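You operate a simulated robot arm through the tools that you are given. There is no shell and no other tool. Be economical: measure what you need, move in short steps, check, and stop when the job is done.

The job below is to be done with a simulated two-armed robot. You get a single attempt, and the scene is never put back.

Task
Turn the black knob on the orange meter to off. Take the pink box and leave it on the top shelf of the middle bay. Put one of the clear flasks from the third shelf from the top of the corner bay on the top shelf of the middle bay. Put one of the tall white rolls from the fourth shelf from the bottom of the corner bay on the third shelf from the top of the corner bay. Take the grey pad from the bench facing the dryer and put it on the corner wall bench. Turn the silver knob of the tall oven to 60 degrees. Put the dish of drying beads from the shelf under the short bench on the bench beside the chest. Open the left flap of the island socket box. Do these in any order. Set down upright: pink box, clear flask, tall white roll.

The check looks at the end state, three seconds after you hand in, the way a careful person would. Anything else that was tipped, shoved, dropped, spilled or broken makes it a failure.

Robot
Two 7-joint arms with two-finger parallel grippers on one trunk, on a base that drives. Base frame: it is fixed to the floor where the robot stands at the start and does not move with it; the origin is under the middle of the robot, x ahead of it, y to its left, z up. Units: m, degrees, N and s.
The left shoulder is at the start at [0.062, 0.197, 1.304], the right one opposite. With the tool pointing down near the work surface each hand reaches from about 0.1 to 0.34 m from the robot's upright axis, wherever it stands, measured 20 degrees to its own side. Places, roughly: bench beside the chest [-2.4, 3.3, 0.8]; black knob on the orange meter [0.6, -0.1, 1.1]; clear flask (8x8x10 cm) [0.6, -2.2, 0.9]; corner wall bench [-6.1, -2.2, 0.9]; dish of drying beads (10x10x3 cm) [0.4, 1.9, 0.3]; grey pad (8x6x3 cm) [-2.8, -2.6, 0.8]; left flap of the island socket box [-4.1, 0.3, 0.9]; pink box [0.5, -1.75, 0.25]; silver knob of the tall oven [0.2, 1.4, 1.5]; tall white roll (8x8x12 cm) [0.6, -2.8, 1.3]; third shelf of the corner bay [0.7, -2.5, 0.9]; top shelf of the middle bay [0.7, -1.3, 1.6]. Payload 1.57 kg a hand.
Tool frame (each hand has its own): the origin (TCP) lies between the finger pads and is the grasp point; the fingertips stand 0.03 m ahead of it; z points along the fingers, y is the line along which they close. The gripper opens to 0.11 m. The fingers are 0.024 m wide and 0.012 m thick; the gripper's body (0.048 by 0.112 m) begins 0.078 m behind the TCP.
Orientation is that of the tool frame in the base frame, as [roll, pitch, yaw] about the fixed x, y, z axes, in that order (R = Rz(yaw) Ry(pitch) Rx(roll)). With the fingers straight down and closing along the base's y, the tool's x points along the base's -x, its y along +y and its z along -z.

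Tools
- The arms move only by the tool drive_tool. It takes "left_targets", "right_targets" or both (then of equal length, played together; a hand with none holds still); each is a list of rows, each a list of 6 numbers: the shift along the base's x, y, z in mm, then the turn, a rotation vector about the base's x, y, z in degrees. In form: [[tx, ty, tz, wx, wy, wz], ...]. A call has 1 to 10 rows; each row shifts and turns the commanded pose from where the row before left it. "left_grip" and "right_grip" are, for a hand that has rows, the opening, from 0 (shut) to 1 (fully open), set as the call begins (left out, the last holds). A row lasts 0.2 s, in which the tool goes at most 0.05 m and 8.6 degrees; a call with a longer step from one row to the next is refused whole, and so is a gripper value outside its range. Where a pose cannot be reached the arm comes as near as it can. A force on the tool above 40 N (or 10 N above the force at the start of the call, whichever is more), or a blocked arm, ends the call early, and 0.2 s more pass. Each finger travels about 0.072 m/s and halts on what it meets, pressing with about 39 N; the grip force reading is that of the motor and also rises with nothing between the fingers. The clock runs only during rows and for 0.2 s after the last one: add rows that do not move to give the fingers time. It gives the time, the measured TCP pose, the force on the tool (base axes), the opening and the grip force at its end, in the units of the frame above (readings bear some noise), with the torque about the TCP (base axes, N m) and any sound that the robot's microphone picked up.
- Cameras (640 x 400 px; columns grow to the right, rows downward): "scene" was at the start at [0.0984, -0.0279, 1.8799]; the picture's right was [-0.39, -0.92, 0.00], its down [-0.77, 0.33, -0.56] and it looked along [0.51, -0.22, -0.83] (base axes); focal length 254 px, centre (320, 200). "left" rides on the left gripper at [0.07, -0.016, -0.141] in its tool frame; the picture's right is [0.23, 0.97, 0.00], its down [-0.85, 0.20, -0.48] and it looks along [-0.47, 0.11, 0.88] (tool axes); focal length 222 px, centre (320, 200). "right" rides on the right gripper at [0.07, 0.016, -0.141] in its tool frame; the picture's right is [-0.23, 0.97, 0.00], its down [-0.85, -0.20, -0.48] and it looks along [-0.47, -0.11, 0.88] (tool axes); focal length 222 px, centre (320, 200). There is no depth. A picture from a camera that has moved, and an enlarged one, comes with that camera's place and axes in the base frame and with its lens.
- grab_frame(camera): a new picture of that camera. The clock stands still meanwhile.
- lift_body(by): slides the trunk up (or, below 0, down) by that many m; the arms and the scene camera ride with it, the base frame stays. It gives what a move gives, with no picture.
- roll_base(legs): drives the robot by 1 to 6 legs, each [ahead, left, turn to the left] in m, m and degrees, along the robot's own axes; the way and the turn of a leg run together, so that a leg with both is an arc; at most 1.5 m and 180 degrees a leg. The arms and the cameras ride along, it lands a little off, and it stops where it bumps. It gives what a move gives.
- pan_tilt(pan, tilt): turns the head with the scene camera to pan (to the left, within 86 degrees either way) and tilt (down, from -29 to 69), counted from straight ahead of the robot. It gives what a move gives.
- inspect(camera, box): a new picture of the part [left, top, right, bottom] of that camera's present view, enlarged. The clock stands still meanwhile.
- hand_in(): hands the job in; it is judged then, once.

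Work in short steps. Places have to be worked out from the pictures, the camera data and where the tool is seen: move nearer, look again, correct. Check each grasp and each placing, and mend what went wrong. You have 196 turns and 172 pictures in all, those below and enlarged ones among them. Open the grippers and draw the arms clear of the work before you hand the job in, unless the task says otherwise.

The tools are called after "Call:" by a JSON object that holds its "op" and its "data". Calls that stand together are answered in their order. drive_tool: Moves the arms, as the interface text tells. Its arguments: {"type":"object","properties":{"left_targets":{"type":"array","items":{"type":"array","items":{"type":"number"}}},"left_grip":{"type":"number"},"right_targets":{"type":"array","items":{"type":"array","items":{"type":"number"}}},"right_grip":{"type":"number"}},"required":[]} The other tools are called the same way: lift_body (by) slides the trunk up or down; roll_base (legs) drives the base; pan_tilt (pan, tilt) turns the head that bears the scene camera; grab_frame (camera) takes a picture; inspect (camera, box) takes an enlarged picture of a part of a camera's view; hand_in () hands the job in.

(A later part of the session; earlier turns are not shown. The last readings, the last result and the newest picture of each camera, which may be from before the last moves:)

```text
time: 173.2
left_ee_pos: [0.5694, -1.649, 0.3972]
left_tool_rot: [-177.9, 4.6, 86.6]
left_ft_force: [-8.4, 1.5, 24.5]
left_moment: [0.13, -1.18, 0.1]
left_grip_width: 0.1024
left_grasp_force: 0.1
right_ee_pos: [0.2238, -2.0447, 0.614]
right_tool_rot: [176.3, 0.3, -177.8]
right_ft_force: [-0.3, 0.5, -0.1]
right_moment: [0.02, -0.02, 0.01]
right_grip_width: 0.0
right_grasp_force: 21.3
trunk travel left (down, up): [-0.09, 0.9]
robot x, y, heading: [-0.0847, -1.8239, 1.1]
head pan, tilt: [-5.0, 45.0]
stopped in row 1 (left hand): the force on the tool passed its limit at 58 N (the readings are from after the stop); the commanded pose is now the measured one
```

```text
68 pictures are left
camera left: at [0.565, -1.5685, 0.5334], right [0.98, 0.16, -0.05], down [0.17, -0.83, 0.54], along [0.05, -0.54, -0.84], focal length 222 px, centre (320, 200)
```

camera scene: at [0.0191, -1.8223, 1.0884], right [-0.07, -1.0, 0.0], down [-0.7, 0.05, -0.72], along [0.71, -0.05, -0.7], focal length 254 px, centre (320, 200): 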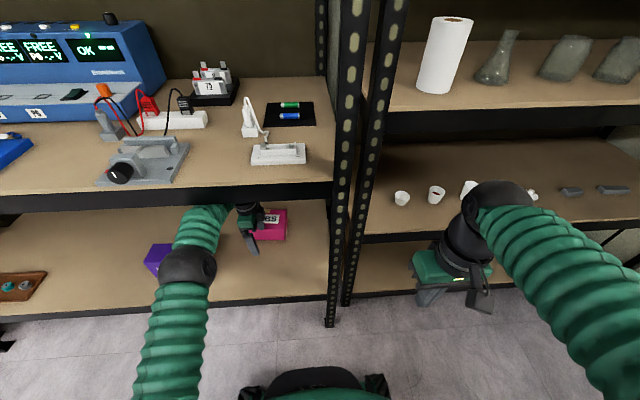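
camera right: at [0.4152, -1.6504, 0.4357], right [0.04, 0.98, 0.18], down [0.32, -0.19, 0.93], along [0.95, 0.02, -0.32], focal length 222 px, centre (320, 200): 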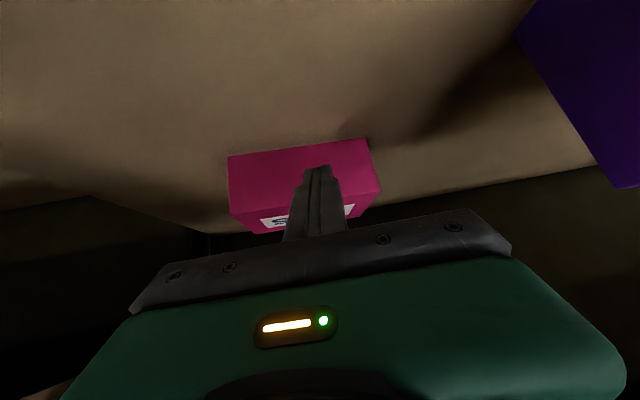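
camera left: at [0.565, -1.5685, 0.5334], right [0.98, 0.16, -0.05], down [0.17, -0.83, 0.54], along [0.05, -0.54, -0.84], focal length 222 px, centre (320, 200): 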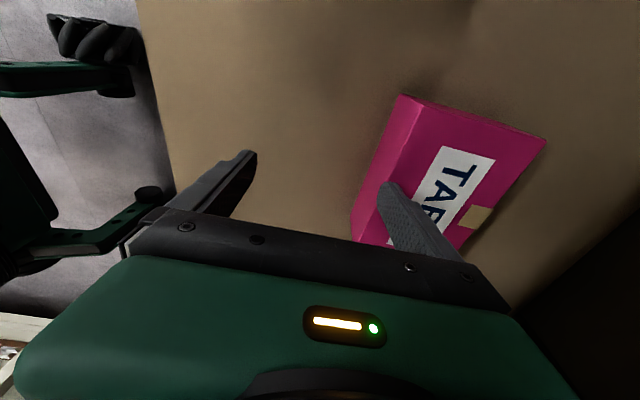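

The far finger rests on the box top (24 N). I lift 10 mm and pull back gently.

Call:
{"op": "drive_tool", "data": {"left_targets": [[0, 0, 3, 0, 0, 0], [-3, 0, 4, 0, 0, 0], [-20, 0, 3, 0, 0, 0], [-30, 0, 0, 0, 0, 0], [0, 10, -10, 0, 0, 0], [0, 20, -20, 0, 0, 0], [0, 20, -20, 0, 0, 0], [0, 20, -15, 0, 0, 0], [0, 20, 0, 0, 0, 0], [0, 10, 0, 0, 0, 0]]}}

Call:
{"op": "grab_frame", "data": {"camera": "left"}}

```text
time: 173.7
left_ee_pos: [0.5707, -1.6491, 0.3977]
left_tool_rot: [-178.0, 4.6, 86.5]
left_ft_force: [-7.6, 3.3, 47.5]
left_moment: [0.28, -2.55, 0.17]
left_grip_width: 0.1013
left_grasp_force: 0.0
right_ee_pos: [0.2245, -2.0436, 0.6133]
right_tool_rot: [176.3, 0.3, -177.9]
right_ft_force: [0.4, -0.3, 0.1]
right_moment: [0.0, -0.01, 0.0]
right_grip_width: 0.0
right_grasp_force: 21.2
trunk travel left (down, up): [-0.09, 0.9]
robot x, y, heading: [-0.0873, -1.8212, 0.9]
head pan, tilt: [-5.0, 45.0]
stopped in row 2 (left hand): the force on the tool passed its limit at 68 N (the readings are from after the stop); the commanded pose is now the measured one
```

```text
67 pictures are left
camera left: at [0.5657, -1.5684, 0.5331], right [0.99, 0.16, -0.05], down [0.17, -0.83, 0.54], along [0.04, -0.54, -0.84], focal length 222 px, centre (320, 200)
```

left: 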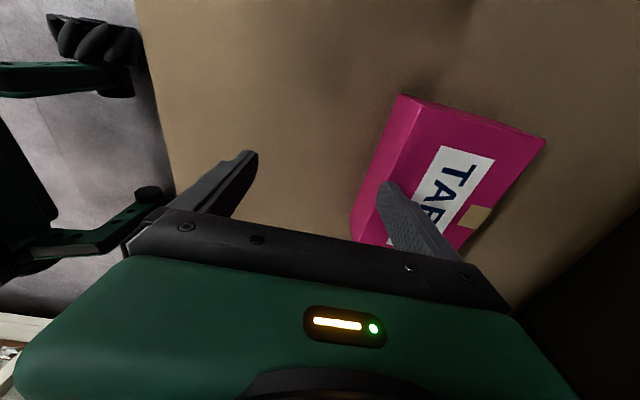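

I hold still to let it relax, then draw back horizontally.

Call:
{"op": "drive_tool", "data": {"left_targets": [[0, 0, 0, 0, 0, 0], [0, 0, 0, 0, 0, 0], [0, 0, 0, 0, 0, 0]]}}

Call:
{"op": "drive_tool", "data": {"left_targets": [[-5, 0, 0, 0, 0, 0], [-10, 0, 0, 0, 0, 0], [-15, 0, 0, 0, 0, 0], [-20, 0, 0, 0, 0, 0], [-20, 0, 0, 0, 0, 0]]}}

```text
time: 174.1
left_ee_pos: [0.5703, -1.6503, 0.3968]
left_tool_rot: [-178.1, 4.6, 86.4]
left_ft_force: [-7.9, 4.8, 61.7]
left_moment: [0.42, -3.27, 0.3]
left_grip_width: 0.1008
left_grasp_force: 0.1
right_ee_pos: [0.2233, -2.0431, 0.6126]
right_tool_rot: [176.3, 0.3, -178.0]
right_ft_force: [-0.5, 0.4, 0.0]
right_moment: [0.01, 0.02, 0.0]
right_grip_width: 0.0
right_grasp_force: 21.1
trunk travel left (down, up): [-0.09, 0.9]
robot x, y, heading: [-0.0867, -1.8229, 1.1]
head pan, tilt: [-5.0, 45.0]
stopped in row 1 (left hand): the force on the tool passed its limit at 60 N (the readings are from after the stop); the commanded pose is now the measured one
```

```text
time: 174.3
left_ee_pos: [0.5721, -1.6501, 0.3959]
left_tool_rot: [-178.4, 4.6, 86.5]
left_ft_force: [-9.8, 9.1, 95.3]
left_moment: [0.69, -4.94, 0.47]
left_grip_width: 0.0977
left_grasp_force: 0.1
right_ee_pos: [0.2234, -2.0443, 0.6124]
right_tool_rot: [176.5, 0.3, -178.0]
right_ft_force: [0.8, -0.3, -0.8]
right_moment: [0.01, 0.02, 0.01]
right_grip_width: 0.0001
right_grasp_force: 21.5
trunk travel left (down, up): [-0.09, 0.9]
robot x, y, heading: [-0.0864, -1.8249, 1.0]
head pan, tilt: [-5.0, 45.0]
stopped in row 1 (left hand): the force on the tool passed its limit at 108 N (the readings are from after the stop); the commanded pose is now the measured one
```

The far finger sits right at the box's front edge; closing the gripper partway will slide it off.

Call:
{"op": "drive_tool", "data": {"left_targets": [[0, 0, 0, 0, 0, 0], [0, 0, 0, 0, 0, 0], [0, 0, 0, 0, 0, 0], [0, 0, 0, 0, 0, 0]], "left_grip": 0.4}}

Call:
{"op": "drive_tool", "data": {"left_targets": [[0, 0, 0, 0, 0, 0], [0, 0, 0, 0, 0, 0]]}}

Call:
{"op": "grab_frame", "data": {"camera": "left"}}

```text
time: 175.3
left_ee_pos: [0.5706, -1.6499, 0.395]
left_tool_rot: [-178.1, 4.6, 86.4]
left_ft_force: [-0.2, -0.5, 0.1]
left_moment: [-0.02, -0.02, -0.01]
left_grip_width: 0.0441
left_grasp_force: 0.1
right_ee_pos: [0.2232, -2.0453, 0.6127]
right_tool_rot: [176.4, 0.4, -177.9]
right_ft_force: [-0.2, 0.8, -0.2]
right_moment: [0.02, 0.02, -0.02]
right_grip_width: 0.0001
right_grasp_force: 21.4
trunk travel left (down, up): [-0.09, 0.9]
robot x, y, heading: [-0.0848, -1.8239, 1.0]
head pan, tilt: [-5.0, 45.0]
```

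```text
time: 175.9
left_ee_pos: [0.5703, -1.6498, 0.3954]
left_tool_rot: [-178.0, 4.5, 86.5]
left_ft_force: [0.0, 0.2, 0.5]
left_moment: [0.0, -0.02, -0.01]
left_grip_width: 0.0441
left_grasp_force: 0.0
right_ee_pos: [0.2233, -2.044, 0.6132]
right_tool_rot: [176.4, 0.4, -177.9]
right_ft_force: [0.6, -0.1, 0.2]
right_moment: [0.02, 0.0, 0.04]
right_grip_width: 0.0002
right_grasp_force: 21.2
trunk travel left (down, up): [-0.09, 0.9]
robot x, y, heading: [-0.0849, -1.822, 0.8]
head pan, tilt: [-5.0, 45.0]
```

```text
66 pictures are left
camera left: at [0.565, -1.5689, 0.5312], right [0.99, 0.16, -0.05], down [0.17, -0.83, 0.54], along [0.05, -0.54, -0.84], focal length 222 px, centre (320, 200)
```

left: 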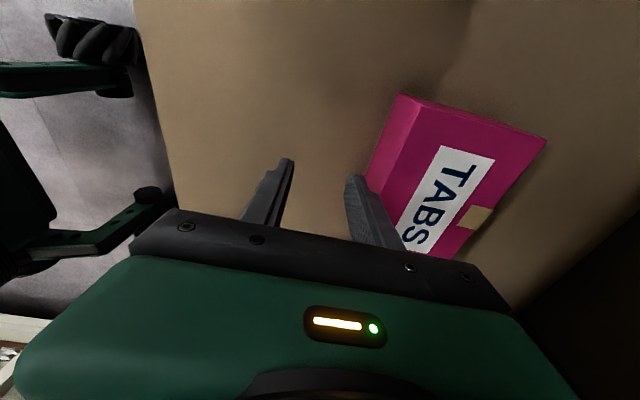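

Free. Box unchanged (front-left top corner ≈ [0.631, −1.584], rear ≈ 0.727). I lower to fingertip height, slide to the gap at y ≈ −1.548, and open fully.

Call:
{"op": "drive_tool", "data": {"left_targets": [[-15, 0, -15, 0, 0, 0], [-15, 10, -20, 0, 0, 0], [0, 20, -20, 0, 0, 0], [0, 25, -4, 0, 0, 0], [0, 25, 0, -2, 0, 0], [0, 22, 0, -2, 0, 0], [0, 0, 0, 0, 0, 0], [0, 0, 0, 0, 0, 0], [0, 0, 0, 0, 0, 0], [0, 0, 0, 0, 0, 0]]}}

Call:
{"op": "drive_tool", "data": {"left_targets": [[0, 0, 0, 0, 0, 0], [0, 0, 0, 0, 0, 0], [0, 0, 0, 0, 0, 0], [0, 0, 0, 0, 0, 0]], "left_grip": 1.0}}

Call:
{"op": "grab_frame", "data": {"camera": "left"}}

```text
time: 178.1
left_ee_pos: [0.5404, -1.5488, 0.3399]
left_tool_rot: [-178.5, 8.5, 86.4]
left_ft_force: [0.0, 0.3, -1.0]
left_moment: [0.01, 0.02, 0.0]
left_grip_width: 0.0441
left_grasp_force: 0.1
right_ee_pos: [0.2237, -2.0455, 0.6135]
right_tool_rot: [176.3, 0.2, -177.9]
right_ft_force: [0.1, -0.2, 0.0]
right_moment: [0.04, 0.0, -0.02]
right_grip_width: 0.0
right_grasp_force: 20.8
trunk travel left (down, up): [-0.09, 0.9]
robot x, y, heading: [-0.0834, -1.8237, 1.1]
head pan, tilt: [-5.0, 45.0]
```

```text
time: 179.1
left_ee_pos: [0.541, -1.549, 0.3394]
left_tool_rot: [-178.5, 8.6, 86.2]
left_ft_force: [-0.3, -0.1, 0.6]
left_moment: [-0.01, -0.02, 0.01]
left_grip_width: 0.1097
left_grasp_force: 0.1
right_ee_pos: [0.2244, -2.0446, 0.613]
right_tool_rot: [176.3, 0.2, -177.9]
right_ft_force: [0.4, 0.4, -0.1]
right_moment: [-0.04, 0.01, -0.04]
right_grip_width: 0.0
right_grasp_force: 21.3
trunk travel left (down, up): [-0.09, 0.9]
robot x, y, heading: [-0.0849, -1.8186, 1.1]
head pan, tilt: [-5.0, 45.0]
```

```text
65 pictures are left
camera left: at [0.5358, -1.4582, 0.4693], right [0.99, 0.16, -0.06], down [0.16, -0.79, 0.59], along [0.05, -0.6, -0.8], focal length 222 px, centre (320, 200)
```

left: 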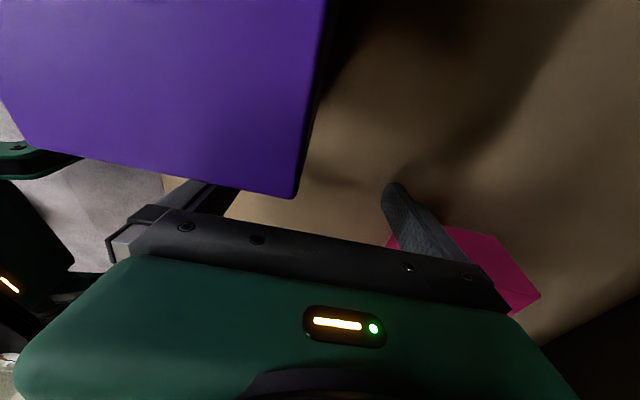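

Clearance to the violet box is about 13 mm. I drive forward 10 cm straight, then check.

Call:
{"op": "roll_base", "data": {"legs": [[0.1, -0.005, 0]]}}

Call:
{"op": "grab_frame", "data": {"camera": "left"}}

```text
time: 180.4
left_ee_pos: [0.6302, -1.5507, 0.3371]
left_tool_rot: [-178.2, 8.6, 86.7]
left_ft_force: [-0.4, 0.0, 0.8]
left_moment: [0.0, 0.0, -0.01]
left_grip_width: 0.1101
left_grasp_force: 0.0
right_ee_pos: [0.3166, -2.0474, 0.6164]
right_tool_rot: [176.3, 0.7, -177.5]
right_ft_force: [0.5, -0.2, 0.2]
right_moment: [0.03, -0.05, 0.04]
right_grip_width: 0.0001
right_grasp_force: 20.8
trunk travel left (down, up): [-0.09, 0.9]
robot x, y, heading: [0.0094, -1.8286, 1.2]
head pan, tilt: [-5.0, 45.0]
stopped in leg 1: the robot was blocked; the commanded pose is now the measured one
```

```text
64 pictures are left
camera left: at [0.6251, -1.4603, 0.4669], right [0.98, 0.16, -0.06], down [0.17, -0.79, 0.6], along [0.05, -0.6, -0.8], focal length 222 px, centre (320, 200)
```

left: 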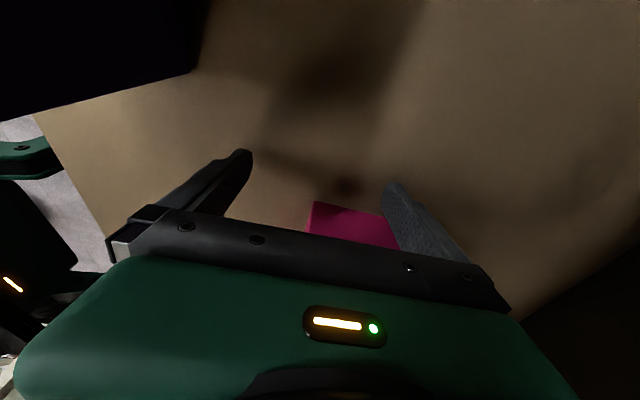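

Nearly there. I extend 45 mm in x, matching the box's yaw, and check the alignment before sliding sideways.

Call:
{"op": "drive_tool", "data": {"left_targets": [[12, 0, 0, 0, 0, -1.4], [12, 0, 0, 0, 0, -1.3], [12, 0, 0, 0, 0, 0], [9, 0, 0, 0, 0, 0], [0, 0, 0, 0, 0, 0]]}}

Call:
{"op": "inspect", "data": {"camera": "left", "box": [200, 130, 500, 300]}}

```text
time: 181.6
left_ee_pos: [0.6681, -1.5507, 0.3357]
left_tool_rot: [-177.9, 8.6, 83.9]
left_ft_force: [-0.1, 0.0, -0.1]
left_moment: [-0.01, 0.02, 0.05]
left_grip_width: 0.11
left_grasp_force: 0.1
left hand out of reach, approached as far as the arm can: row 4
right_ee_pos: [0.3198, -2.0477, 0.6133]
right_tool_rot: [176.3, 0.4, -177.6]
right_ft_force: [0.1, -0.4, -0.7]
right_moment: [0.01, 0.0, 0.02]
right_grip_width: 0.0
right_grasp_force: 21.2
trunk travel left (down, up): [-0.09, 0.9]
robot x, y, heading: [0.0104, -1.8256, 1.1]
head pan, tilt: [-5.0, 45.0]
```

```text
2.13 times, centred on (350, 215) of left
camera zoom: at [0.6683, -1.4607, 0.4658], right [0.99, 0.12, -0.07], down [0.13, -0.79, 0.59], along [0.02, -0.6, -0.8], focal length 474 px, centre (256, 168)
```

zoom: 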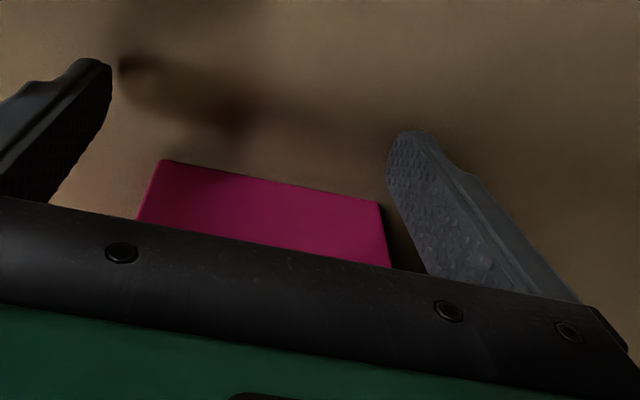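

Box end measures 10.3 cm (x 0.630–0.733) against 11.0 cm opening: tight but feasible. I nudge the base forward to centre and correct yaw.

Call:
{"op": "roll_base", "data": {"legs": [[0.013, 0, 0]]}}

Call:
{"op": "drive_tool", "data": {"left_targets": [[2, 0, 0, 0, 0, 1], [0, 0, 0, 0, 0, 1], [0, 0, 0, 0, 0, 0]]}}

Call:
{"op": "inspect", "data": {"camera": "left", "box": [200, 130, 500, 300]}}

```text
time: 182.3
left_ee_pos: [0.6835, -1.5516, 0.3354]
left_tool_rot: [-178.0, 8.6, 83.9]
left_ft_force: [-0.8, 0.2, 0.2]
left_moment: [0.0, 0.04, 0.02]
left_grip_width: 0.11
left_grasp_force: 0.0
right_ee_pos: [0.334, -2.0466, 0.6142]
right_tool_rot: [176.2, 0.5, -177.7]
right_ft_force: [0.2, 0.6, 0.3]
right_moment: [-0.01, -0.01, -0.02]
right_grip_width: 0.0
right_grasp_force: 21.4
trunk travel left (down, up): [-0.09, 0.9]
robot x, y, heading: [0.0245, -1.827, 0.9]
head pan, tilt: [-5.0, 45.0]
```

```text
time: 183.1
left_ee_pos: [0.6849, -1.5499, 0.3366]
left_tool_rot: [-178.1, 8.6, 86.0]
left_ft_force: [-0.5, 0.2, 1.5]
left_moment: [-0.03, -0.03, 0.02]
left_grip_width: 0.1102
left_grasp_force: 0.1
right_ee_pos: [0.3327, -2.0474, 0.6143]
right_tool_rot: [176.4, 0.4, -177.6]
right_ft_force: [-0.4, -0.1, 0.3]
right_moment: [0.0, -0.01, -0.02]
right_grip_width: 0.0
right_grasp_force: 21.5
trunk travel left (down, up): [-0.09, 0.9]
robot x, y, heading: [0.0256, -1.8242, 1.1]
head pan, tilt: [-5.0, 45.0]
```

```text
2.13 times, centred on (350, 215) of left
camera zoom: at [0.6797, -1.4602, 0.4671], right [0.99, 0.15, -0.07], down [0.16, -0.79, 0.59], along [0.04, -0.6, -0.8], focal length 474 px, centre (256, 168)
```

zoom: 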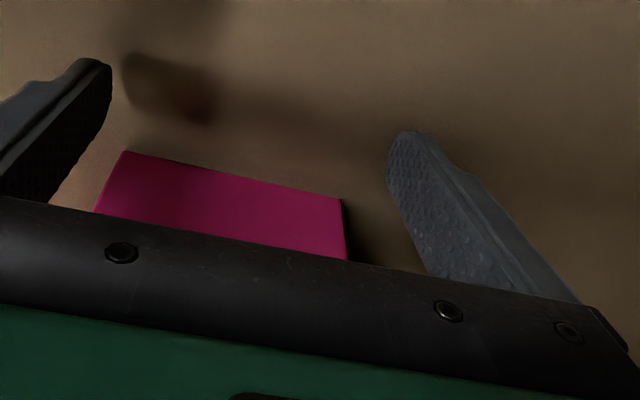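

In the tool frame the box spans −55…+49 mm along the closing axis, so I shift −3 mm and slide along the box's long axis 35 mm, watching the force.

Call:
{"op": "drive_tool", "data": {"left_targets": [[-3, 0, 0, 0, 0, 0], [0, 0, 0, 0, 0, 0], [-0.5, -7, 0, 0, 0, 0], [-0.5, -7, 0, 0, 0, 0], [-0.5, -7, 0, 0, 0, 0], [-0.5, -7, 0, 0, 0, 0], [-0.5, -7, 0, 0, 0, 0], [0, 0, 0, 0, 0, 0]]}}

Call:
{"op": "inspect", "data": {"camera": "left", "box": [200, 130, 500, 300]}}

```text
time: 184.9
left_ee_pos: [0.6791, -1.5858, 0.3355]
left_tool_rot: [-178.2, 8.6, 86.0]
left_ft_force: [-0.2, 0.3, -0.8]
left_moment: [0.02, -0.02, 0.01]
left_grip_width: 0.1096
left_grasp_force: 0.1
right_ee_pos: [0.3334, -2.0468, 0.6137]
right_tool_rot: [176.3, 0.5, -177.6]
right_ft_force: [-0.3, -0.5, 0.2]
right_moment: [0.01, 0.01, 0.0]
right_grip_width: 0.0
right_grasp_force: 21.1
trunk travel left (down, up): [-0.09, 0.9]
robot x, y, heading: [0.0276, -1.8302, 1.1]
head pan, tilt: [-5.0, 45.0]
```

```text
2.13 times, centred on (350, 215) of left
camera zoom: at [0.6745, -1.4961, 0.4662], right [0.99, 0.15, -0.07], down [0.16, -0.79, 0.59], along [0.04, -0.6, -0.8], focal length 474 px, centre (256, 168)
```

zoom: 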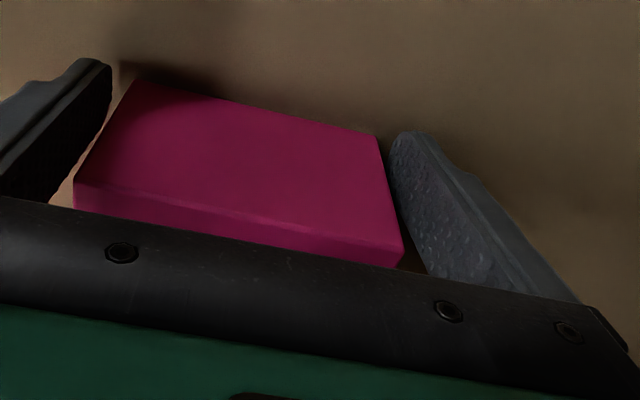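

It fits between the fingers. I slide another 42 mm along the box.

Call:
{"op": "drive_tool", "data": {"left_targets": [[-0.5, -7, 0, 0, 0, 0], [-0.5, -7, 0, 0, 0, 0], [-0.5, -7, 0, 0, 0, 0], [-0.5, -7, 0, 0, 0, 0], [-0.5, -7, 0, 0, 0, 0], [-0.5, -7, 0, 0, 0, 0], [0, 0, 0, 0, 0, 0]]}}

Call:
{"op": "inspect", "data": {"camera": "left", "box": [200, 130, 500, 300]}}

```text
time: 186.5
left_ee_pos: [0.6747, -1.6263, 0.337]
left_tool_rot: [-178.0, 8.6, 86.0]
left_ft_force: [0.3, 0.3, 0.1]
left_moment: [0.0, 0.02, -0.03]
left_grip_width: 0.11
left_grasp_force: 0.1
right_ee_pos: [0.3333, -2.0472, 0.6145]
right_tool_rot: [176.4, 0.5, -177.6]
right_ft_force: [0.6, -0.6, 0.8]
right_moment: [-0.02, 0.03, -0.02]
right_grip_width: 0.0003
right_grasp_force: 21.2
trunk travel left (down, up): [-0.09, 0.9]
robot x, y, heading: [0.0227, -1.8285, 1.4]
head pan, tilt: [-5.0, 45.0]
```

```text
2.13 times, centred on (350, 215) of left
camera zoom: at [0.6715, -1.5372, 0.4667], right [0.99, 0.15, -0.07], down [0.16, -0.79, 0.59], along [0.04, -0.6, -0.8], focal length 474 px, centre (256, 168)
```

zoom: 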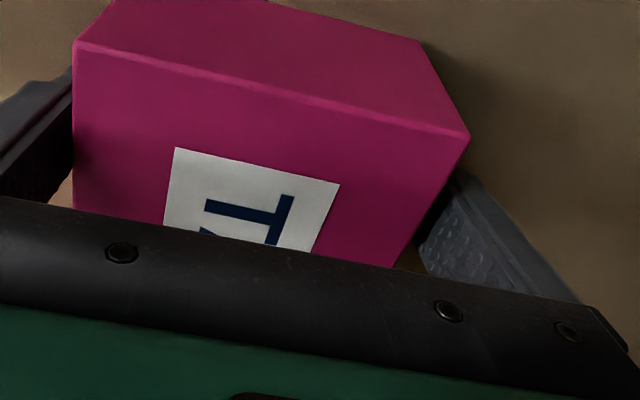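

Straddling cleanly. I slide 30 mm more toward the middle and close.

Call:
{"op": "drive_tool", "data": {"left_targets": [[-0.5, -8, 0, 0, 0, 0], [-0.5, -8, 0, 0, 0, 0], [-0.5, -8, 0, 0, 0, 0], [-0.5, -6, 0, 0, 0, 0], [0, 0, 0, 0, 0, 0]]}}

Call:
{"op": "drive_tool", "data": {"left_targets": [[0, 0, 0, 0, 0, 0], [0, 0, 0, 0, 0, 0], [0, 0, 0, 0, 0, 0]], "left_grip": 0.0}}

Call:
{"op": "drive_tool", "data": {"left_targets": [[0, 0, 4, 0, 0, 0], [0, 0, 6, 0, 0, 0], [0, 0, 5, 0, 0, 0], [0, 0, 0, 0, 0, 0]]}}

Call:
{"op": "grab_frame", "data": {"camera": "left"}}

```text
time: 187.7
left_ee_pos: [0.6728, -1.6567, 0.3359]
left_tool_rot: [-178.1, 8.6, 86.0]
left_ft_force: [-0.1, -0.7, -0.1]
left_moment: [0.0, 0.04, 0.02]
left_grip_width: 0.11
left_grasp_force: 0.1
right_ee_pos: [0.3333, -2.0476, 0.6146]
right_tool_rot: [176.4, 0.5, -177.6]
right_ft_force: [-0.1, -0.1, -0.2]
right_moment: [-0.03, -0.01, 0.0]
right_grip_width: 0.0
right_grasp_force: 21.3
trunk travel left (down, up): [-0.09, 0.9]
robot x, y, heading: [0.0239, -1.8281, 1.2]
head pan, tilt: [-5.0, 45.0]
```

```text
time: 188.5
left_ee_pos: [0.6744, -1.6573, 0.3363]
left_tool_rot: [-178.1, 8.6, 86.1]
left_ft_force: [0.4, -0.1, 2.1]
left_moment: [-0.11, -0.25, 0.0]
left_grip_width: 0.0997
left_grasp_force: 39.3
right_ee_pos: [0.3328, -2.0482, 0.6144]
right_tool_rot: [176.3, 0.5, -177.6]
right_ft_force: [0.0, 0.0, 0.1]
right_moment: [0.03, -0.01, -0.01]
right_grip_width: 0.0003
right_grasp_force: 21.4
trunk travel left (down, up): [-0.09, 0.9]
robot x, y, heading: [0.0268, -1.8215, 1.2]
head pan, tilt: [-5.0, 45.0]
```

```text
time: 189.5
left_ee_pos: [0.6733, -1.6575, 0.3485]
left_tool_rot: [-177.9, 8.6, 86.0]
left_ft_force: [0.2, 0.4, -3.1]
left_moment: [0.01, 0.0, 0.0]
left_grip_width: 0.0998
left_grasp_force: 39.4
right_ee_pos: [0.3328, -2.0472, 0.6133]
right_tool_rot: [176.3, 0.5, -177.5]
right_ft_force: [0.0, -0.3, -0.1]
right_moment: [0.05, -0.03, -0.01]
right_grip_width: 0.0003
right_grasp_force: 21.2
trunk travel left (down, up): [-0.09, 0.9]
robot x, y, heading: [0.021, -1.8304, 1.0]
head pan, tilt: [-5.0, 45.0]
```

```text
59 pictures are left
camera left: at [0.6705, -1.5677, 0.4775], right [0.99, 0.15, -0.07], down [0.16, -0.79, 0.59], along [0.03, -0.6, -0.8], focal length 222 px, centre (320, 200)
```

left: 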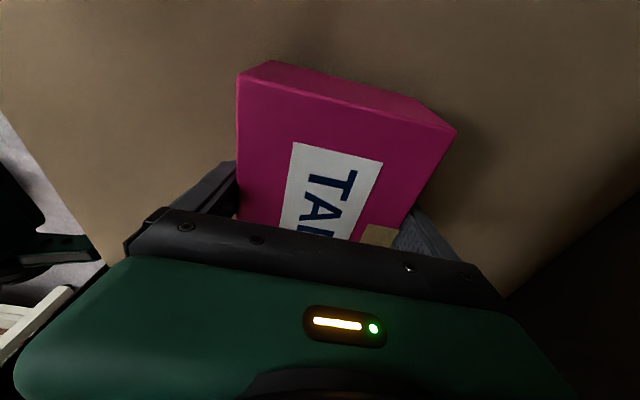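

Gripped at 10.0 cm. For a clean upright set-down I need only the fingertips engaged, so I lower it again, open, raise 25 mm and regrip shallower.

Call:
{"op": "drive_tool", "data": {"left_targets": [[0, 0, -6, 0, 0, 0], [0, 0, -6, 0, 0, 0], [0, 0, 0, 0, 0, 0]]}}

Call:
{"op": "drive_tool", "data": {"left_targets": [[0, 0, 0, 0, 0, 0], [0, 0, 0, 0, 0, 0], [0, 0, 0, 0, 0, 0], [0, 0, 8, 0, 0, 0], [0, 0, 8, 0, 0, 0], [0, 0, 8, 0, 0, 0], [0, 0, 0, 0, 0, 0]], "left_grip": 1.0}}

Call:
{"op": "drive_tool", "data": {"left_targets": [[0, 0, 0, 0, 0, 0], [0, 0, 0, 0, 0, 0], [0, 0, 0, 0, 0, 0]], "left_grip": 0.0}}

Call:
{"op": "drive_tool", "data": {"left_targets": [[0, 0, 5, 0, 0, 0], [0, 0, 5, 0, 0, 0], [0, 0, 0, 0, 0, 0]]}}

```text
time: 190.3
left_ee_pos: [0.674, -1.6557, 0.3403]
left_tool_rot: [-178.2, 8.5, 86.0]
left_ft_force: [-0.2, -0.2, -1.9]
left_moment: [0.02, -0.02, 0.0]
left_grip_width: 0.0998
left_grasp_force: 39.0
right_ee_pos: [0.3336, -2.0478, 0.6142]
right_tool_rot: [176.4, 0.4, -177.6]
right_ft_force: [0.3, -0.5, 0.3]
right_moment: [-0.01, 0.03, 0.0]
right_grip_width: 0.0002
right_grasp_force: 21.4
trunk travel left (down, up): [-0.09, 0.9]
robot x, y, heading: [0.024, -1.8242, 1.1]
head pan, tilt: [-5.0, 45.0]
```

```text
time: 191.9
left_ee_pos: [0.6688, -1.6589, 0.3484]
left_tool_rot: [-177.0, 8.8, 86.1]
left_ft_force: [1.3, -0.6, 1.3]
left_moment: [0.03, -0.18, 0.0]
left_grip_width: 0.1101
left_grasp_force: 0.1
right_ee_pos: [0.3333, -2.048, 0.6104]
right_tool_rot: [176.3, 0.3, -177.5]
right_ft_force: [0.0, -0.5, -0.2]
right_moment: [-0.02, 0.0, 0.0]
right_grip_width: 0.0
right_grasp_force: 21.4
trunk travel left (down, up): [-0.09, 0.9]
robot x, y, heading: [0.0241, -1.8228, 1.4]
head pan, tilt: [-5.0, 45.0]
```

```text
time: 192.7
left_ee_pos: [0.6692, -1.6601, 0.3471]
left_tool_rot: [-176.9, 8.8, 86.0]
left_ft_force: [0.2, 0.1, 0.0]
left_moment: [0.04, 0.0, 0.03]
left_grip_width: 0.1015
left_grasp_force: 38.8
right_ee_pos: [0.334, -2.0475, 0.6103]
right_tool_rot: [176.3, 0.4, -177.7]
right_ft_force: [-0.1, -0.1, 1.2]
right_moment: [-0.01, -0.01, -0.04]
right_grip_width: 0.0
right_grasp_force: 21.2
trunk travel left (down, up): [-0.09, 0.9]
robot x, y, heading: [0.0234, -1.8282, 1.0]
head pan, tilt: [-5.0, 45.0]
```

```text
time: 193.7
left_ee_pos: [0.6472, -1.6647, 0.3717]
left_tool_rot: [-177.7, 9.7, 85.2]
left_ft_force: [-2.3, -1.6, -1.1]
left_moment: [0.08, -0.18, 0.08]
left_grip_width: 0.0997
left_grasp_force: 38.7
right_ee_pos: [0.3085, -2.0432, 0.628]
right_tool_rot: [177.0, 2.7, -177.6]
right_ft_force: [-0.5, 1.5, 1.6]
right_moment: [-0.05, -0.07, 0.0]
right_grip_width: 0.0001
right_grasp_force: 21.6
trunk travel left (down, up): [-0.09, 0.9]
robot x, y, heading: [0.0183, -1.8264, 1.4]
head pan, tilt: [-5.0, 45.0]
stopped in row 3 (left hand): the arm was blocked; the commanded pose is now the measured one
```

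Something shifted during the lift (arm touched above). I check the left camera.

Call:
{"op": "grab_frame", "data": {"camera": "left"}}

```text
58 pictures are left
camera left: at [0.6453, -1.5726, 0.5016], right [0.99, 0.14, -0.08], down [0.15, -0.78, 0.61], along [0.02, -0.61, -0.79], focal length 222 px, centre (320, 200)
```

left: 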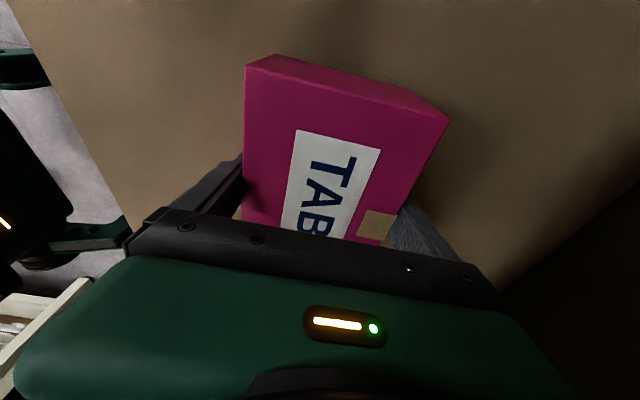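

The box is held a bit shallower than before; good enough with a tilt-and-settle placing. I back out from under the bench.

Call:
{"op": "roll_base", "data": {"legs": [[-0.1, 0, 0], [-0.24, 0, 0]]}}

Call:
{"op": "drive_tool", "data": {"left_targets": [[-20, 0, 0, 0, 0, 0], [-20, 0, 0, 0, 0, 0], [-20, 0, 0, 0, 0, 0], [-20, 0, 0, 0, 0, 0], [-20, 0, 0, 0, 0, 0], [0, 0, 0, 0, 0, 0]]}}

Call:
{"op": "grab_frame", "data": {"camera": "scene"}}

```text
time: 196.3
left_ee_pos: [0.3222, -1.6687, 0.3623]
left_tool_rot: [-176.8, 8.9, 85.9]
left_ft_force: [0.8, 0.3, -1.9]
left_moment: [0.0, -0.04, -0.03]
left_grip_width: 0.1
left_grasp_force: 39.1
right_ee_pos: [-0.014, -2.0545, 0.6178]
right_tool_rot: [176.3, 0.8, -177.5]
right_ft_force: [0.0, 0.4, 0.0]
right_moment: [0.0, -0.03, -0.02]
right_grip_width: 0.0
right_grasp_force: 21.2
trunk travel left (down, up): [-0.09, 0.9]
robot x, y, heading: [-0.3183, -1.8311, 1.2]
head pan, tilt: [-5.0, 45.0]
```

```text
time: 197.7
left_ee_pos: [0.2223, -1.6679, 0.3641]
left_tool_rot: [-176.9, 8.9, 85.9]
left_ft_force: [-0.1, -0.8, -2.8]
left_moment: [0.01, 0.0, 0.0]
left_grip_width: 0.0997
left_grasp_force: 38.9
right_ee_pos: [-0.0147, -2.0557, 0.6186]
right_tool_rot: [176.4, 0.8, -177.6]
right_ft_force: [0.2, -0.3, -0.2]
right_moment: [0.0, 0.01, -0.01]
right_grip_width: 0.0
right_grasp_force: 21.3
trunk travel left (down, up): [-0.09, 0.9]
robot x, y, heading: [-0.3213, -1.8323, 1.2]
head pan, tilt: [-5.0, 45.0]
```

```text
57 pictures are left
camera scene: at [-0.2062, -1.8381, 1.0847], right [-0.07, -1.0, 0.0], down [-0.71, 0.05, -0.71], along [0.7, -0.05, -0.71], focal length 254 px, centre (320, 200)
```

scene: 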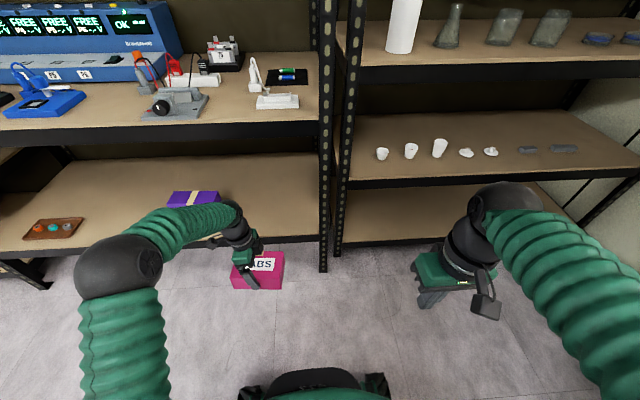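

Box is out. I raise the trunk fully, slide left, and pitch the hand forward so the box turns upright.

Call:
{"op": "lift_body", "data": {"by": 0.9}}

Call:
{"op": "roll_base", "data": {"legs": [[0, 0.45, -1.2]]}}

Call:
{"op": "drive_tool", "data": {"left_targets": [[0, 0, 40, 0, -6, 0], [0, 0, 40, 0, -6, 0], [0, 0, 40, 0, -6, 0], [0, 0, 40, 0, -6, 0], [0, 0, 40, 0, -6, 0], [0, 0, 40, 0, -6, 0], [0, 0, 40, 0, -6, 0], [0, 0, 40, 0, -6, 0], [0, 0, 40, 0, -6, 0], [0, 0, 0, 0, -6, 0]]}}

Call:
{"op": "pan_tilt", "data": {"pan": 5, "tilt": 30}}

Call:
{"op": "grab_frame", "data": {"camera": "scene"}}

```text
refused: 0.9 is not a number from -0.4 to 0.4
```

```text
time: 200.4
left_ee_pos: [0.221, -1.2234, 0.3635]
left_tool_rot: [-176.9, 8.7, 84.8]
left_ft_force: [-0.3, -0.1, -1.7]
left_moment: [-0.01, 0.0, 0.03]
left_grip_width: 0.0996
left_grasp_force: 38.9
right_ee_pos: [-0.0243, -1.607, 0.6177]
right_tool_rot: [176.4, 0.7, -178.7]
right_ft_force: [0.1, 0.9, -0.4]
right_moment: [-0.02, 0.05, 0.01]
right_grip_width: 0.0
right_grasp_force: 20.9
trunk travel left (down, up): [-0.09, 0.9]
robot x, y, heading: [-0.3229, -1.3807, 0.0]
head pan, tilt: [-5.0, 45.0]
```

```text
time: 202.6
left_ee_pos: [0.2203, -1.2224, 0.7231]
left_tool_rot: [123.5, -0.1, 79.8]
left_ft_force: [-0.3, 0.1, -2.6]
left_moment: [0.0, 0.03, 0.02]
left_grip_width: 0.0999
left_grasp_force: 38.8
right_ee_pos: [-0.0244, -1.6056, 0.6186]
right_tool_rot: [176.3, 0.9, -178.7]
right_ft_force: [0.5, -0.5, -0.6]
right_moment: [-0.02, -0.01, -0.04]
right_grip_width: 0.0002
right_grasp_force: 21.0
trunk travel left (down, up): [-0.09, 0.9]
robot x, y, heading: [-0.3295, -1.3765, -0.0]
head pan, tilt: [-5.0, 45.0]
```

```text
time: 203.4
left_ee_pos: [0.2209, -1.224, 0.7241]
left_tool_rot: [123.5, -0.1, 79.8]
left_ft_force: [-0.4, -0.4, -2.5]
left_moment: [0.0, 0.03, -0.03]
left_grip_width: 0.0997
left_grasp_force: 39.2
right_ee_pos: [-0.0248, -1.6065, 0.6185]
right_tool_rot: [176.3, 0.9, -178.7]
right_ft_force: [0.5, 0.1, 0.4]
right_moment: [0.02, -0.01, 0.02]
right_grip_width: 0.0
right_grasp_force: 21.6
trunk travel left (down, up): [-0.09, 0.9]
robot x, y, heading: [-0.3267, -1.381, 0.1]
head pan, tilt: [5.0, 30.0]
```

```text
56 pictures are left
camera scene: at [-0.2033, -1.3701, 1.1073], right [0.09, -1.0, 0.0], down [-0.5, -0.04, -0.86], along [0.86, 0.08, -0.5], focal length 254 px, centre (320, 200)
```

scene: 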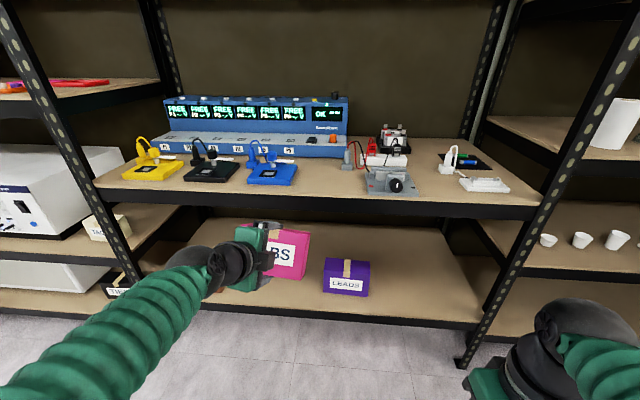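

The trunk moves at most 0.4 m per call; the box is turning upright as intended. I raise in steps and straighten the hand's heading.

Call:
{"op": "lift_body", "data": {"by": 0.4}}

Call:
{"op": "lift_body", "data": {"by": 0.4}}

Call:
{"op": "lift_body", "data": {"by": 0.1}}

Call:
{"op": "drive_tool", "data": {"left_targets": [[0, 0, 15, 0, -3, 5], [0, 0, 15, 0, -3, 5], [0, 0, 15, 0, 0, 0], [0, 0, 0, 0, 0, 0]]}}

Call:
{"op": "grab_frame", "data": {"camera": "scene"}}

```text
time: 207.2
left_ee_pos: [0.2194, -1.2231, 1.1234]
left_tool_rot: [123.5, -0.1, 79.8]
left_ft_force: [-0.4, -0.3, -2.9]
left_moment: [0.03, 0.02, -0.02]
left_grip_width: 0.0996
left_grasp_force: 38.9
right_ee_pos: [-0.0238, -1.607, 1.0182]
right_tool_rot: [176.3, 0.8, -178.7]
right_ft_force: [0.1, 0.3, -0.5]
right_moment: [0.02, -0.03, -0.01]
right_grip_width: 0.0001
right_grasp_force: 21.0
trunk travel left (down, up): [-0.49, 0.5]
robot x, y, heading: [-0.3229, -1.375, 0.3]
head pan, tilt: [5.0, 30.0]
```

```text
time: 211.1
left_ee_pos: [0.2208, -1.2229, 1.5233]
left_tool_rot: [123.6, -0.1, 79.8]
left_ft_force: [-0.1, 0.2, -2.6]
left_moment: [-0.02, 0.02, -0.02]
left_grip_width: 0.0995
left_grasp_force: 38.8
right_ee_pos: [-0.0229, -1.605, 1.4176]
right_tool_rot: [176.3, 1.0, -178.8]
right_ft_force: [0.2, -0.8, 0.9]
right_moment: [-0.01, 0.03, -0.01]
right_grip_width: 0.0001
right_grasp_force: 21.3
trunk travel left (down, up): [-0.89, 0.1]
robot x, y, heading: [-0.3231, -1.3806, 0.4]
head pan, tilt: [5.0, 30.0]
```

```text
time: 212.4
left_ee_pos: [0.2216, -1.2228, 1.6235]
left_tool_rot: [123.5, 0.0, 79.8]
left_ft_force: [-0.1, 0.1, -2.7]
left_moment: [0.03, 0.01, 0.02]
left_grip_width: 0.0997
left_grasp_force: 39.2
right_ee_pos: [-0.0234, -1.6058, 1.5179]
right_tool_rot: [176.3, 0.9, -178.7]
right_ft_force: [0.0, -1.1, 0.2]
right_moment: [0.02, -0.01, 0.01]
right_grip_width: 0.0002
right_grasp_force: 20.4
trunk travel left (down, up): [-0.99, 0.0]
robot x, y, heading: [-0.3212, -1.3797, 0.3]
head pan, tilt: [5.0, 30.0]
```

```text
time: 213.4
left_ee_pos: [0.222, -1.2215, 1.6679]
left_tool_rot: [117.6, -0.6, 89.9]
left_ft_force: [-0.5, -0.2, -2.1]
left_moment: [0.0, 0.03, 0.0]
left_grip_width: 0.0996
left_grasp_force: 38.9
right_ee_pos: [-0.0232, -1.6062, 1.5178]
right_tool_rot: [176.4, 0.8, -178.7]
right_ft_force: [-0.3, 0.3, 0.4]
right_moment: [-0.01, 0.01, -0.02]
right_grip_width: 0.0001
right_grasp_force: 21.4
trunk travel left (down, up): [-0.99, 0.0]
robot x, y, heading: [-0.3261, -1.3768, -0.0]
head pan, tilt: [5.0, 30.0]
```

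```text
55 pictures are left
camera scene: at [-0.2013, -1.37, 2.0073], right [0.09, -1.0, 0.0], down [-0.5, -0.04, -0.87], along [0.86, 0.08, -0.5], focal length 254 px, centre (320, 200)
```

scene: 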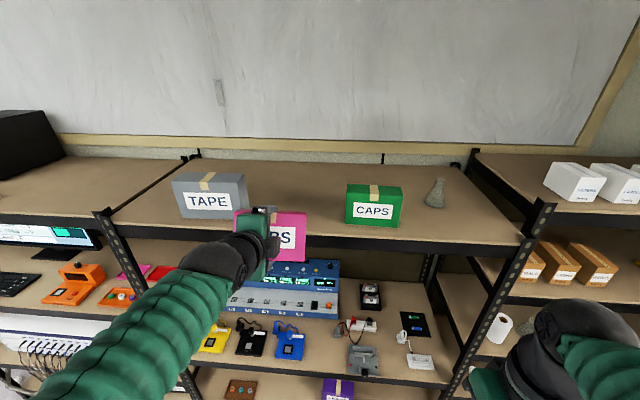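

The gap between TAPE and CAPS (y −1.06…−1.39) is right ahead. I drive in 0.28 m and lower gently.

Call:
{"op": "roll_base", "data": {"legs": [[0.285, 0, 0]]}}

Call:
{"op": "drive_tool", "data": {"left_targets": [[0, 0, -10, 0, 0, 0], [0, 0, -10, 0, 0, 0], [0, 0, -8, 0, 0, 0], [0, 0, -5, 0, 0, 0], [0, 0, -4, 0, 0, 0], [0, 0, 0, 0, 0, 0]]}}

Call:
{"op": "grab_frame", "data": {"camera": "left"}}

```text
time: 215.4
left_ee_pos: [0.4963, -1.2171, 1.6709]
left_tool_rot: [117.1, -0.6, 90.4]
left_ft_force: [0.7, 0.3, -1.9]
left_moment: [-0.01, 0.05, 0.03]
left_grip_width: 0.0997
left_grasp_force: 38.6
right_ee_pos: [0.256, -1.6007, 1.5207]
right_tool_rot: [176.3, 1.3, -178.2]
right_ft_force: [-0.2, -0.3, 1.0]
right_moment: [-0.05, -0.03, 0.01]
right_grip_width: 0.0002
right_grasp_force: 21.0
trunk travel left (down, up): [-0.99, 0.0]
robot x, y, heading: [-0.0365, -1.3805, 0.4]
head pan, tilt: [5.0, 30.0]
```

```text
time: 216.8
left_ee_pos: [0.5043, -1.2156, 1.6304]
left_tool_rot: [117.5, -0.7, 90.4]
left_ft_force: [-0.2, 0.6, -1.6]
left_moment: [-0.02, 0.03, 0.03]
left_grip_width: 0.0997
left_grasp_force: 39.4
right_ee_pos: [0.2644, -1.6024, 1.519]
right_tool_rot: [176.3, 1.0, -178.2]
right_ft_force: [0.0, -0.2, 0.1]
right_moment: [-0.01, 0.0, -0.02]
right_grip_width: 0.0
right_grasp_force: 21.2
trunk travel left (down, up): [-0.99, 0.0]
robot x, y, heading: [-0.0433, -1.3795, 0.6]
head pan, tilt: [5.0, 30.0]
```

```text
54 pictures are left
camera left: at [0.3725, -1.1488, 1.6825], right [0.45, 0.22, 0.87], down [-0.33, -0.86, 0.39], along [0.83, -0.46, -0.31], focal length 222 px, centre (320, 200)
```

left: 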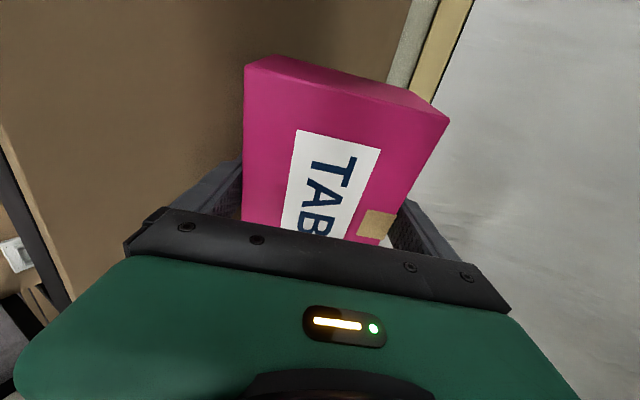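

No contact yet at TCP z 1.630. I step down until it touches.

Call:
{"op": "drive_tool", "data": {"left_targets": [[0, 0, -4, 0, 0, 0], [0, 0, -3, 0, 0, 0], [0, 0, -3, 0, 0, 0], [0, 0, 0, 0, 0, 0]]}}

Call:
{"op": "drive_tool", "data": {"left_targets": [[0, 0, -3, 0, 0, 0], [0, 0, -2, 0, 0, 0], [0, 0, 0, 0, 0, 0]]}}

```text
time: 217.8
left_ee_pos: [0.5035, -1.2176, 1.6211]
left_tool_rot: [117.5, -0.7, 90.2]
left_ft_force: [-0.7, 0.0, 0.3]
left_moment: [-0.26, -0.04, -0.02]
left_grip_width: 0.0997
left_grasp_force: 39.5
right_ee_pos: [0.2636, -1.6009, 1.5189]
right_tool_rot: [176.2, 0.9, -178.2]
right_ft_force: [-0.1, -0.3, 0.5]
right_moment: [-0.02, 0.02, 0.02]
right_grip_width: 0.0003
right_grasp_force: 21.5
trunk travel left (down, up): [-0.99, 0.0]
robot x, y, heading: [-0.0398, -1.3796, 0.6]
head pan, tilt: [5.0, 30.0]
```

```text
time: 218.6
left_ee_pos: [0.5035, -1.2159, 1.6209]
left_tool_rot: [116.9, -0.5, 90.3]
left_ft_force: [6.4, 2.0, 24.3]
left_moment: [-1.74, -1.19, 0.46]
left_grip_width: 0.0995
left_grasp_force: 39.1
right_ee_pos: [0.2622, -1.6, 1.5194]
right_tool_rot: [176.3, 1.0, -178.3]
right_ft_force: [0.1, 0.1, -0.5]
right_moment: [0.04, 0.02, 0.0]
right_grip_width: 0.0
right_grasp_force: 21.4
trunk travel left (down, up): [-0.99, 0.0]
robot x, y, heading: [-0.0408, -1.3731, 0.6]
head pan, tilt: [5.0, 30.0]
```

The right-hand bottom corner touches first (moment about x), so the box is rolled about 3.5°. I lift 4 mm, level it, and touch again.

Call:
{"op": "drive_tool", "data": {"left_targets": [[0, 0, 4, 0, 0, 0], [0, 0, 0, -3.5, 0, 0], [0, 0, -2, 0, 0, 0], [0, 0, -2, 0, 0, 0], [0, 0, -2, 0, 0, 0], [0, 0, 0, 0, 0, 0]]}}

Call:
{"op": "inspect", "data": {"camera": "scene", "box": [150, 150, 390, 300]}}

```text
time: 220.0
left_ee_pos: [0.5007, -1.2138, 1.6182]
left_tool_rot: [117.0, 2.9, 90.3]
left_ft_force: [3.8, 6.4, 28.6]
left_moment: [0.67, -0.23, -0.05]
left_grip_width: 0.0997
left_grasp_force: 39.1
right_ee_pos: [0.2611, -1.5996, 1.5202]
right_tool_rot: [176.5, 1.1, -178.2]
right_ft_force: [-0.6, 0.8, -0.1]
right_moment: [-0.03, -0.01, -0.03]
right_grip_width: 0.0002
right_grasp_force: 21.3
trunk travel left (down, up): [-0.99, 0.0]
robot x, y, heading: [-0.0411, -1.376, 0.5]
head pan, tilt: [5.0, 30.0]
```

```text
2.67 times, centred on (270, 225) of scene
camera zoom: at [0.0784, -1.3646, 2.008], right [0.1, -1.0, 0.0], down [-0.5, -0.05, -0.87], along [0.86, 0.08, -0.5], focal length 678 px, centre (453, 133)
```

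zoom: 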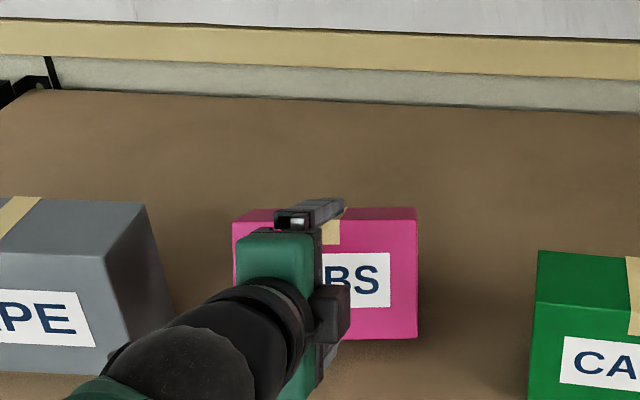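

Level now. I pivot the box about its rear bottom edge toward upright (11°), keeping the edge on the shelf.

Call:
{"op": "drive_tool", "data": {"left_targets": [[0, 0, 1, 0, 0, 0], [-4, 0, -1, 0, -3.5, 0], [-4, 0, -2, 0, -3.5, 0], [-5, 0, -2, 0, -4, 0], [0, 0, 0, 0, 0, 0]]}}

Call:
{"op": "inspect", "data": {"camera": "left", "box": [160, 20, 500, 240]}}

```text
time: 221.2
left_ee_pos: [0.4887, -1.2145, 1.6167]
left_tool_rot: [105.6, 2.9, 89.8]
left_ft_force: [3.2, 12.3, 37.6]
left_moment: [1.11, -0.72, 0.11]
left_grip_width: 0.0997
left_grasp_force: 39.5
right_ee_pos: [0.2588, -1.5992, 1.5204]
right_tool_rot: [176.5, 1.0, -178.1]
right_ft_force: [0.4, -1.2, 0.3]
right_moment: [0.01, -0.04, -0.03]
right_grip_width: 0.0
right_grasp_force: 21.3
trunk travel left (down, up): [-0.99, 0.0]
robot x, y, heading: [-0.0405, -1.3776, 0.7]
head pan, tilt: [5.0, 30.0]
```

```text
1.82 times, centred on (330, 130) of left
camera zoom: at [0.3496, -1.144, 1.6362], right [0.26, 0.27, 0.93], down [-0.41, -0.84, 0.36], along [0.87, -0.48, -0.11], focal length 404 px, centre (302, 327)
```

zoom: 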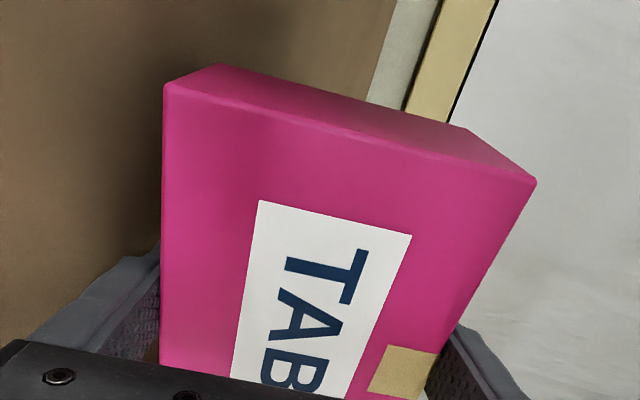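

The tilt is now about 16° and the fingertip is at the shelf. I unload 2 mm, open a few millimetres, then withdraw along the finger axis.

Call:
{"op": "drive_tool", "data": {"left_targets": [[0, 0, 2, 0, 0, 0], [0, 0, 1, 0, 0, 0], [0, 0, 0, 0, 0, 0]]}}

Call:
{"op": "drive_tool", "data": {"left_targets": [[0, 0, 1, 0, 0, 0], [0, 0, 1, 0, 0, 0], [0, 0, 0, 0, 0, 0]], "left_grip": 0.98}}

Call:
{"op": "inspect", "data": {"camera": "scene", "box": [150, 150, 390, 300]}}

```text
time: 222.0
left_ee_pos: [0.4889, -1.2148, 1.6176]
left_tool_rot: [106.1, 3.0, 89.8]
left_ft_force: [1.4, 8.0, 27.3]
left_moment: [0.71, -0.41, 0.06]
left_grip_width: 0.0996
left_grasp_force: 39.4
right_ee_pos: [0.2601, -1.5983, 1.5195]
right_tool_rot: [176.3, 1.1, -178.3]
right_ft_force: [0.7, 0.7, 0.2]
right_moment: [-0.05, 0.03, -0.01]
right_grip_width: 0.0
right_grasp_force: 21.2
trunk travel left (down, up): [-0.99, 0.0]
robot x, y, heading: [-0.04, -1.3774, 0.4]
head pan, tilt: [5.0, 30.0]
```

```text
time: 222.8
left_ee_pos: [0.4881, -1.2156, 1.6184]
left_tool_rot: [106.2, 2.8, 89.8]
left_ft_force: [0.7, 5.7, 22.0]
left_moment: [0.56, -0.34, 0.11]
left_grip_width: 0.1001
left_grasp_force: 0.0
right_ee_pos: [0.2599, -1.6004, 1.5198]
right_tool_rot: [176.4, 1.1, -178.1]
right_ft_force: [-0.3, -0.5, -0.7]
right_moment: [0.01, -0.01, -0.01]
right_grip_width: 0.0
right_grasp_force: 20.9
trunk travel left (down, up): [-0.99, 0.0]
robot x, y, heading: [-0.0354, -1.3802, 0.5]
head pan, tilt: [5.0, 30.0]
```

```text
2.67 times, centred on (270, 225) of scene
camera zoom: at [0.0781, -1.3649, 2.0078], right [0.1, -1.0, 0.0], down [-0.5, -0.05, -0.87], along [0.86, 0.08, -0.5], focal length 678 px, centre (453, 133)
```

zoom: 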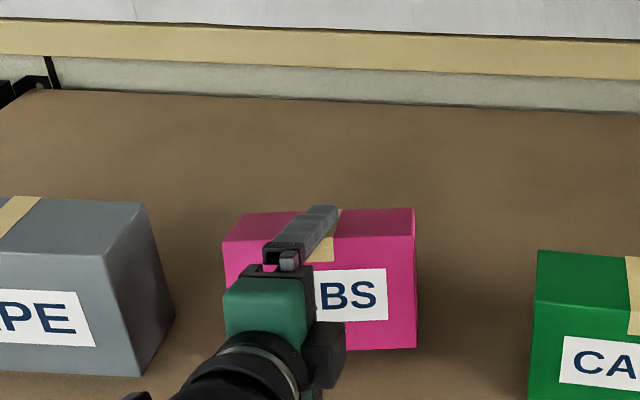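

The lower finger is still pressed on the shelf. I raise a few millimetres more, then withdraw.

Call:
{"op": "drive_tool", "data": {"left_targets": [[0, 0, 2, 0, 0, 0], [0, 0, 2, 0, 0, 0], [0, 0, 0, 0, 0, 0]], "left_grip": 1.0}}

Call:
{"op": "inspect", "data": {"camera": "left", "box": [160, 20, 500, 240]}}

```text
time: 223.6
left_ee_pos: [0.4895, -1.2149, 1.6186]
left_tool_rot: [106.6, 2.9, 89.7]
left_ft_force: [0.3, 3.9, 8.5]
left_moment: [0.36, -0.08, 0.06]
left_grip_width: 0.1023
left_grasp_force: 0.2
right_ee_pos: [0.262, -1.6003, 1.5203]
right_tool_rot: [176.5, 1.1, -178.1]
right_ft_force: [-0.2, -0.4, 0.1]
right_moment: [0.04, 0.01, 0.01]
right_grip_width: 0.0
right_grasp_force: 21.3
trunk travel left (down, up): [-0.99, 0.0]
robot x, y, heading: [-0.0395, -1.3766, 0.5]
head pan, tilt: [5.0, 30.0]
```

```text
1.82 times, centred on (330, 130) of left
camera zoom: at [0.3513, -1.1445, 1.6403], right [0.28, 0.27, 0.92], down [-0.41, -0.84, 0.37], along [0.87, -0.48, -0.12], focal length 404 px, centre (302, 327)
```

zoom: 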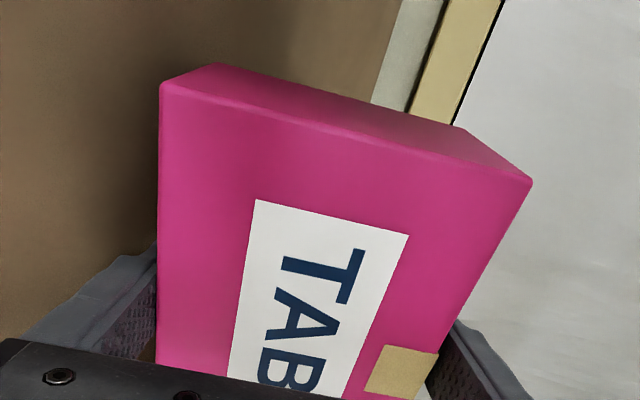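

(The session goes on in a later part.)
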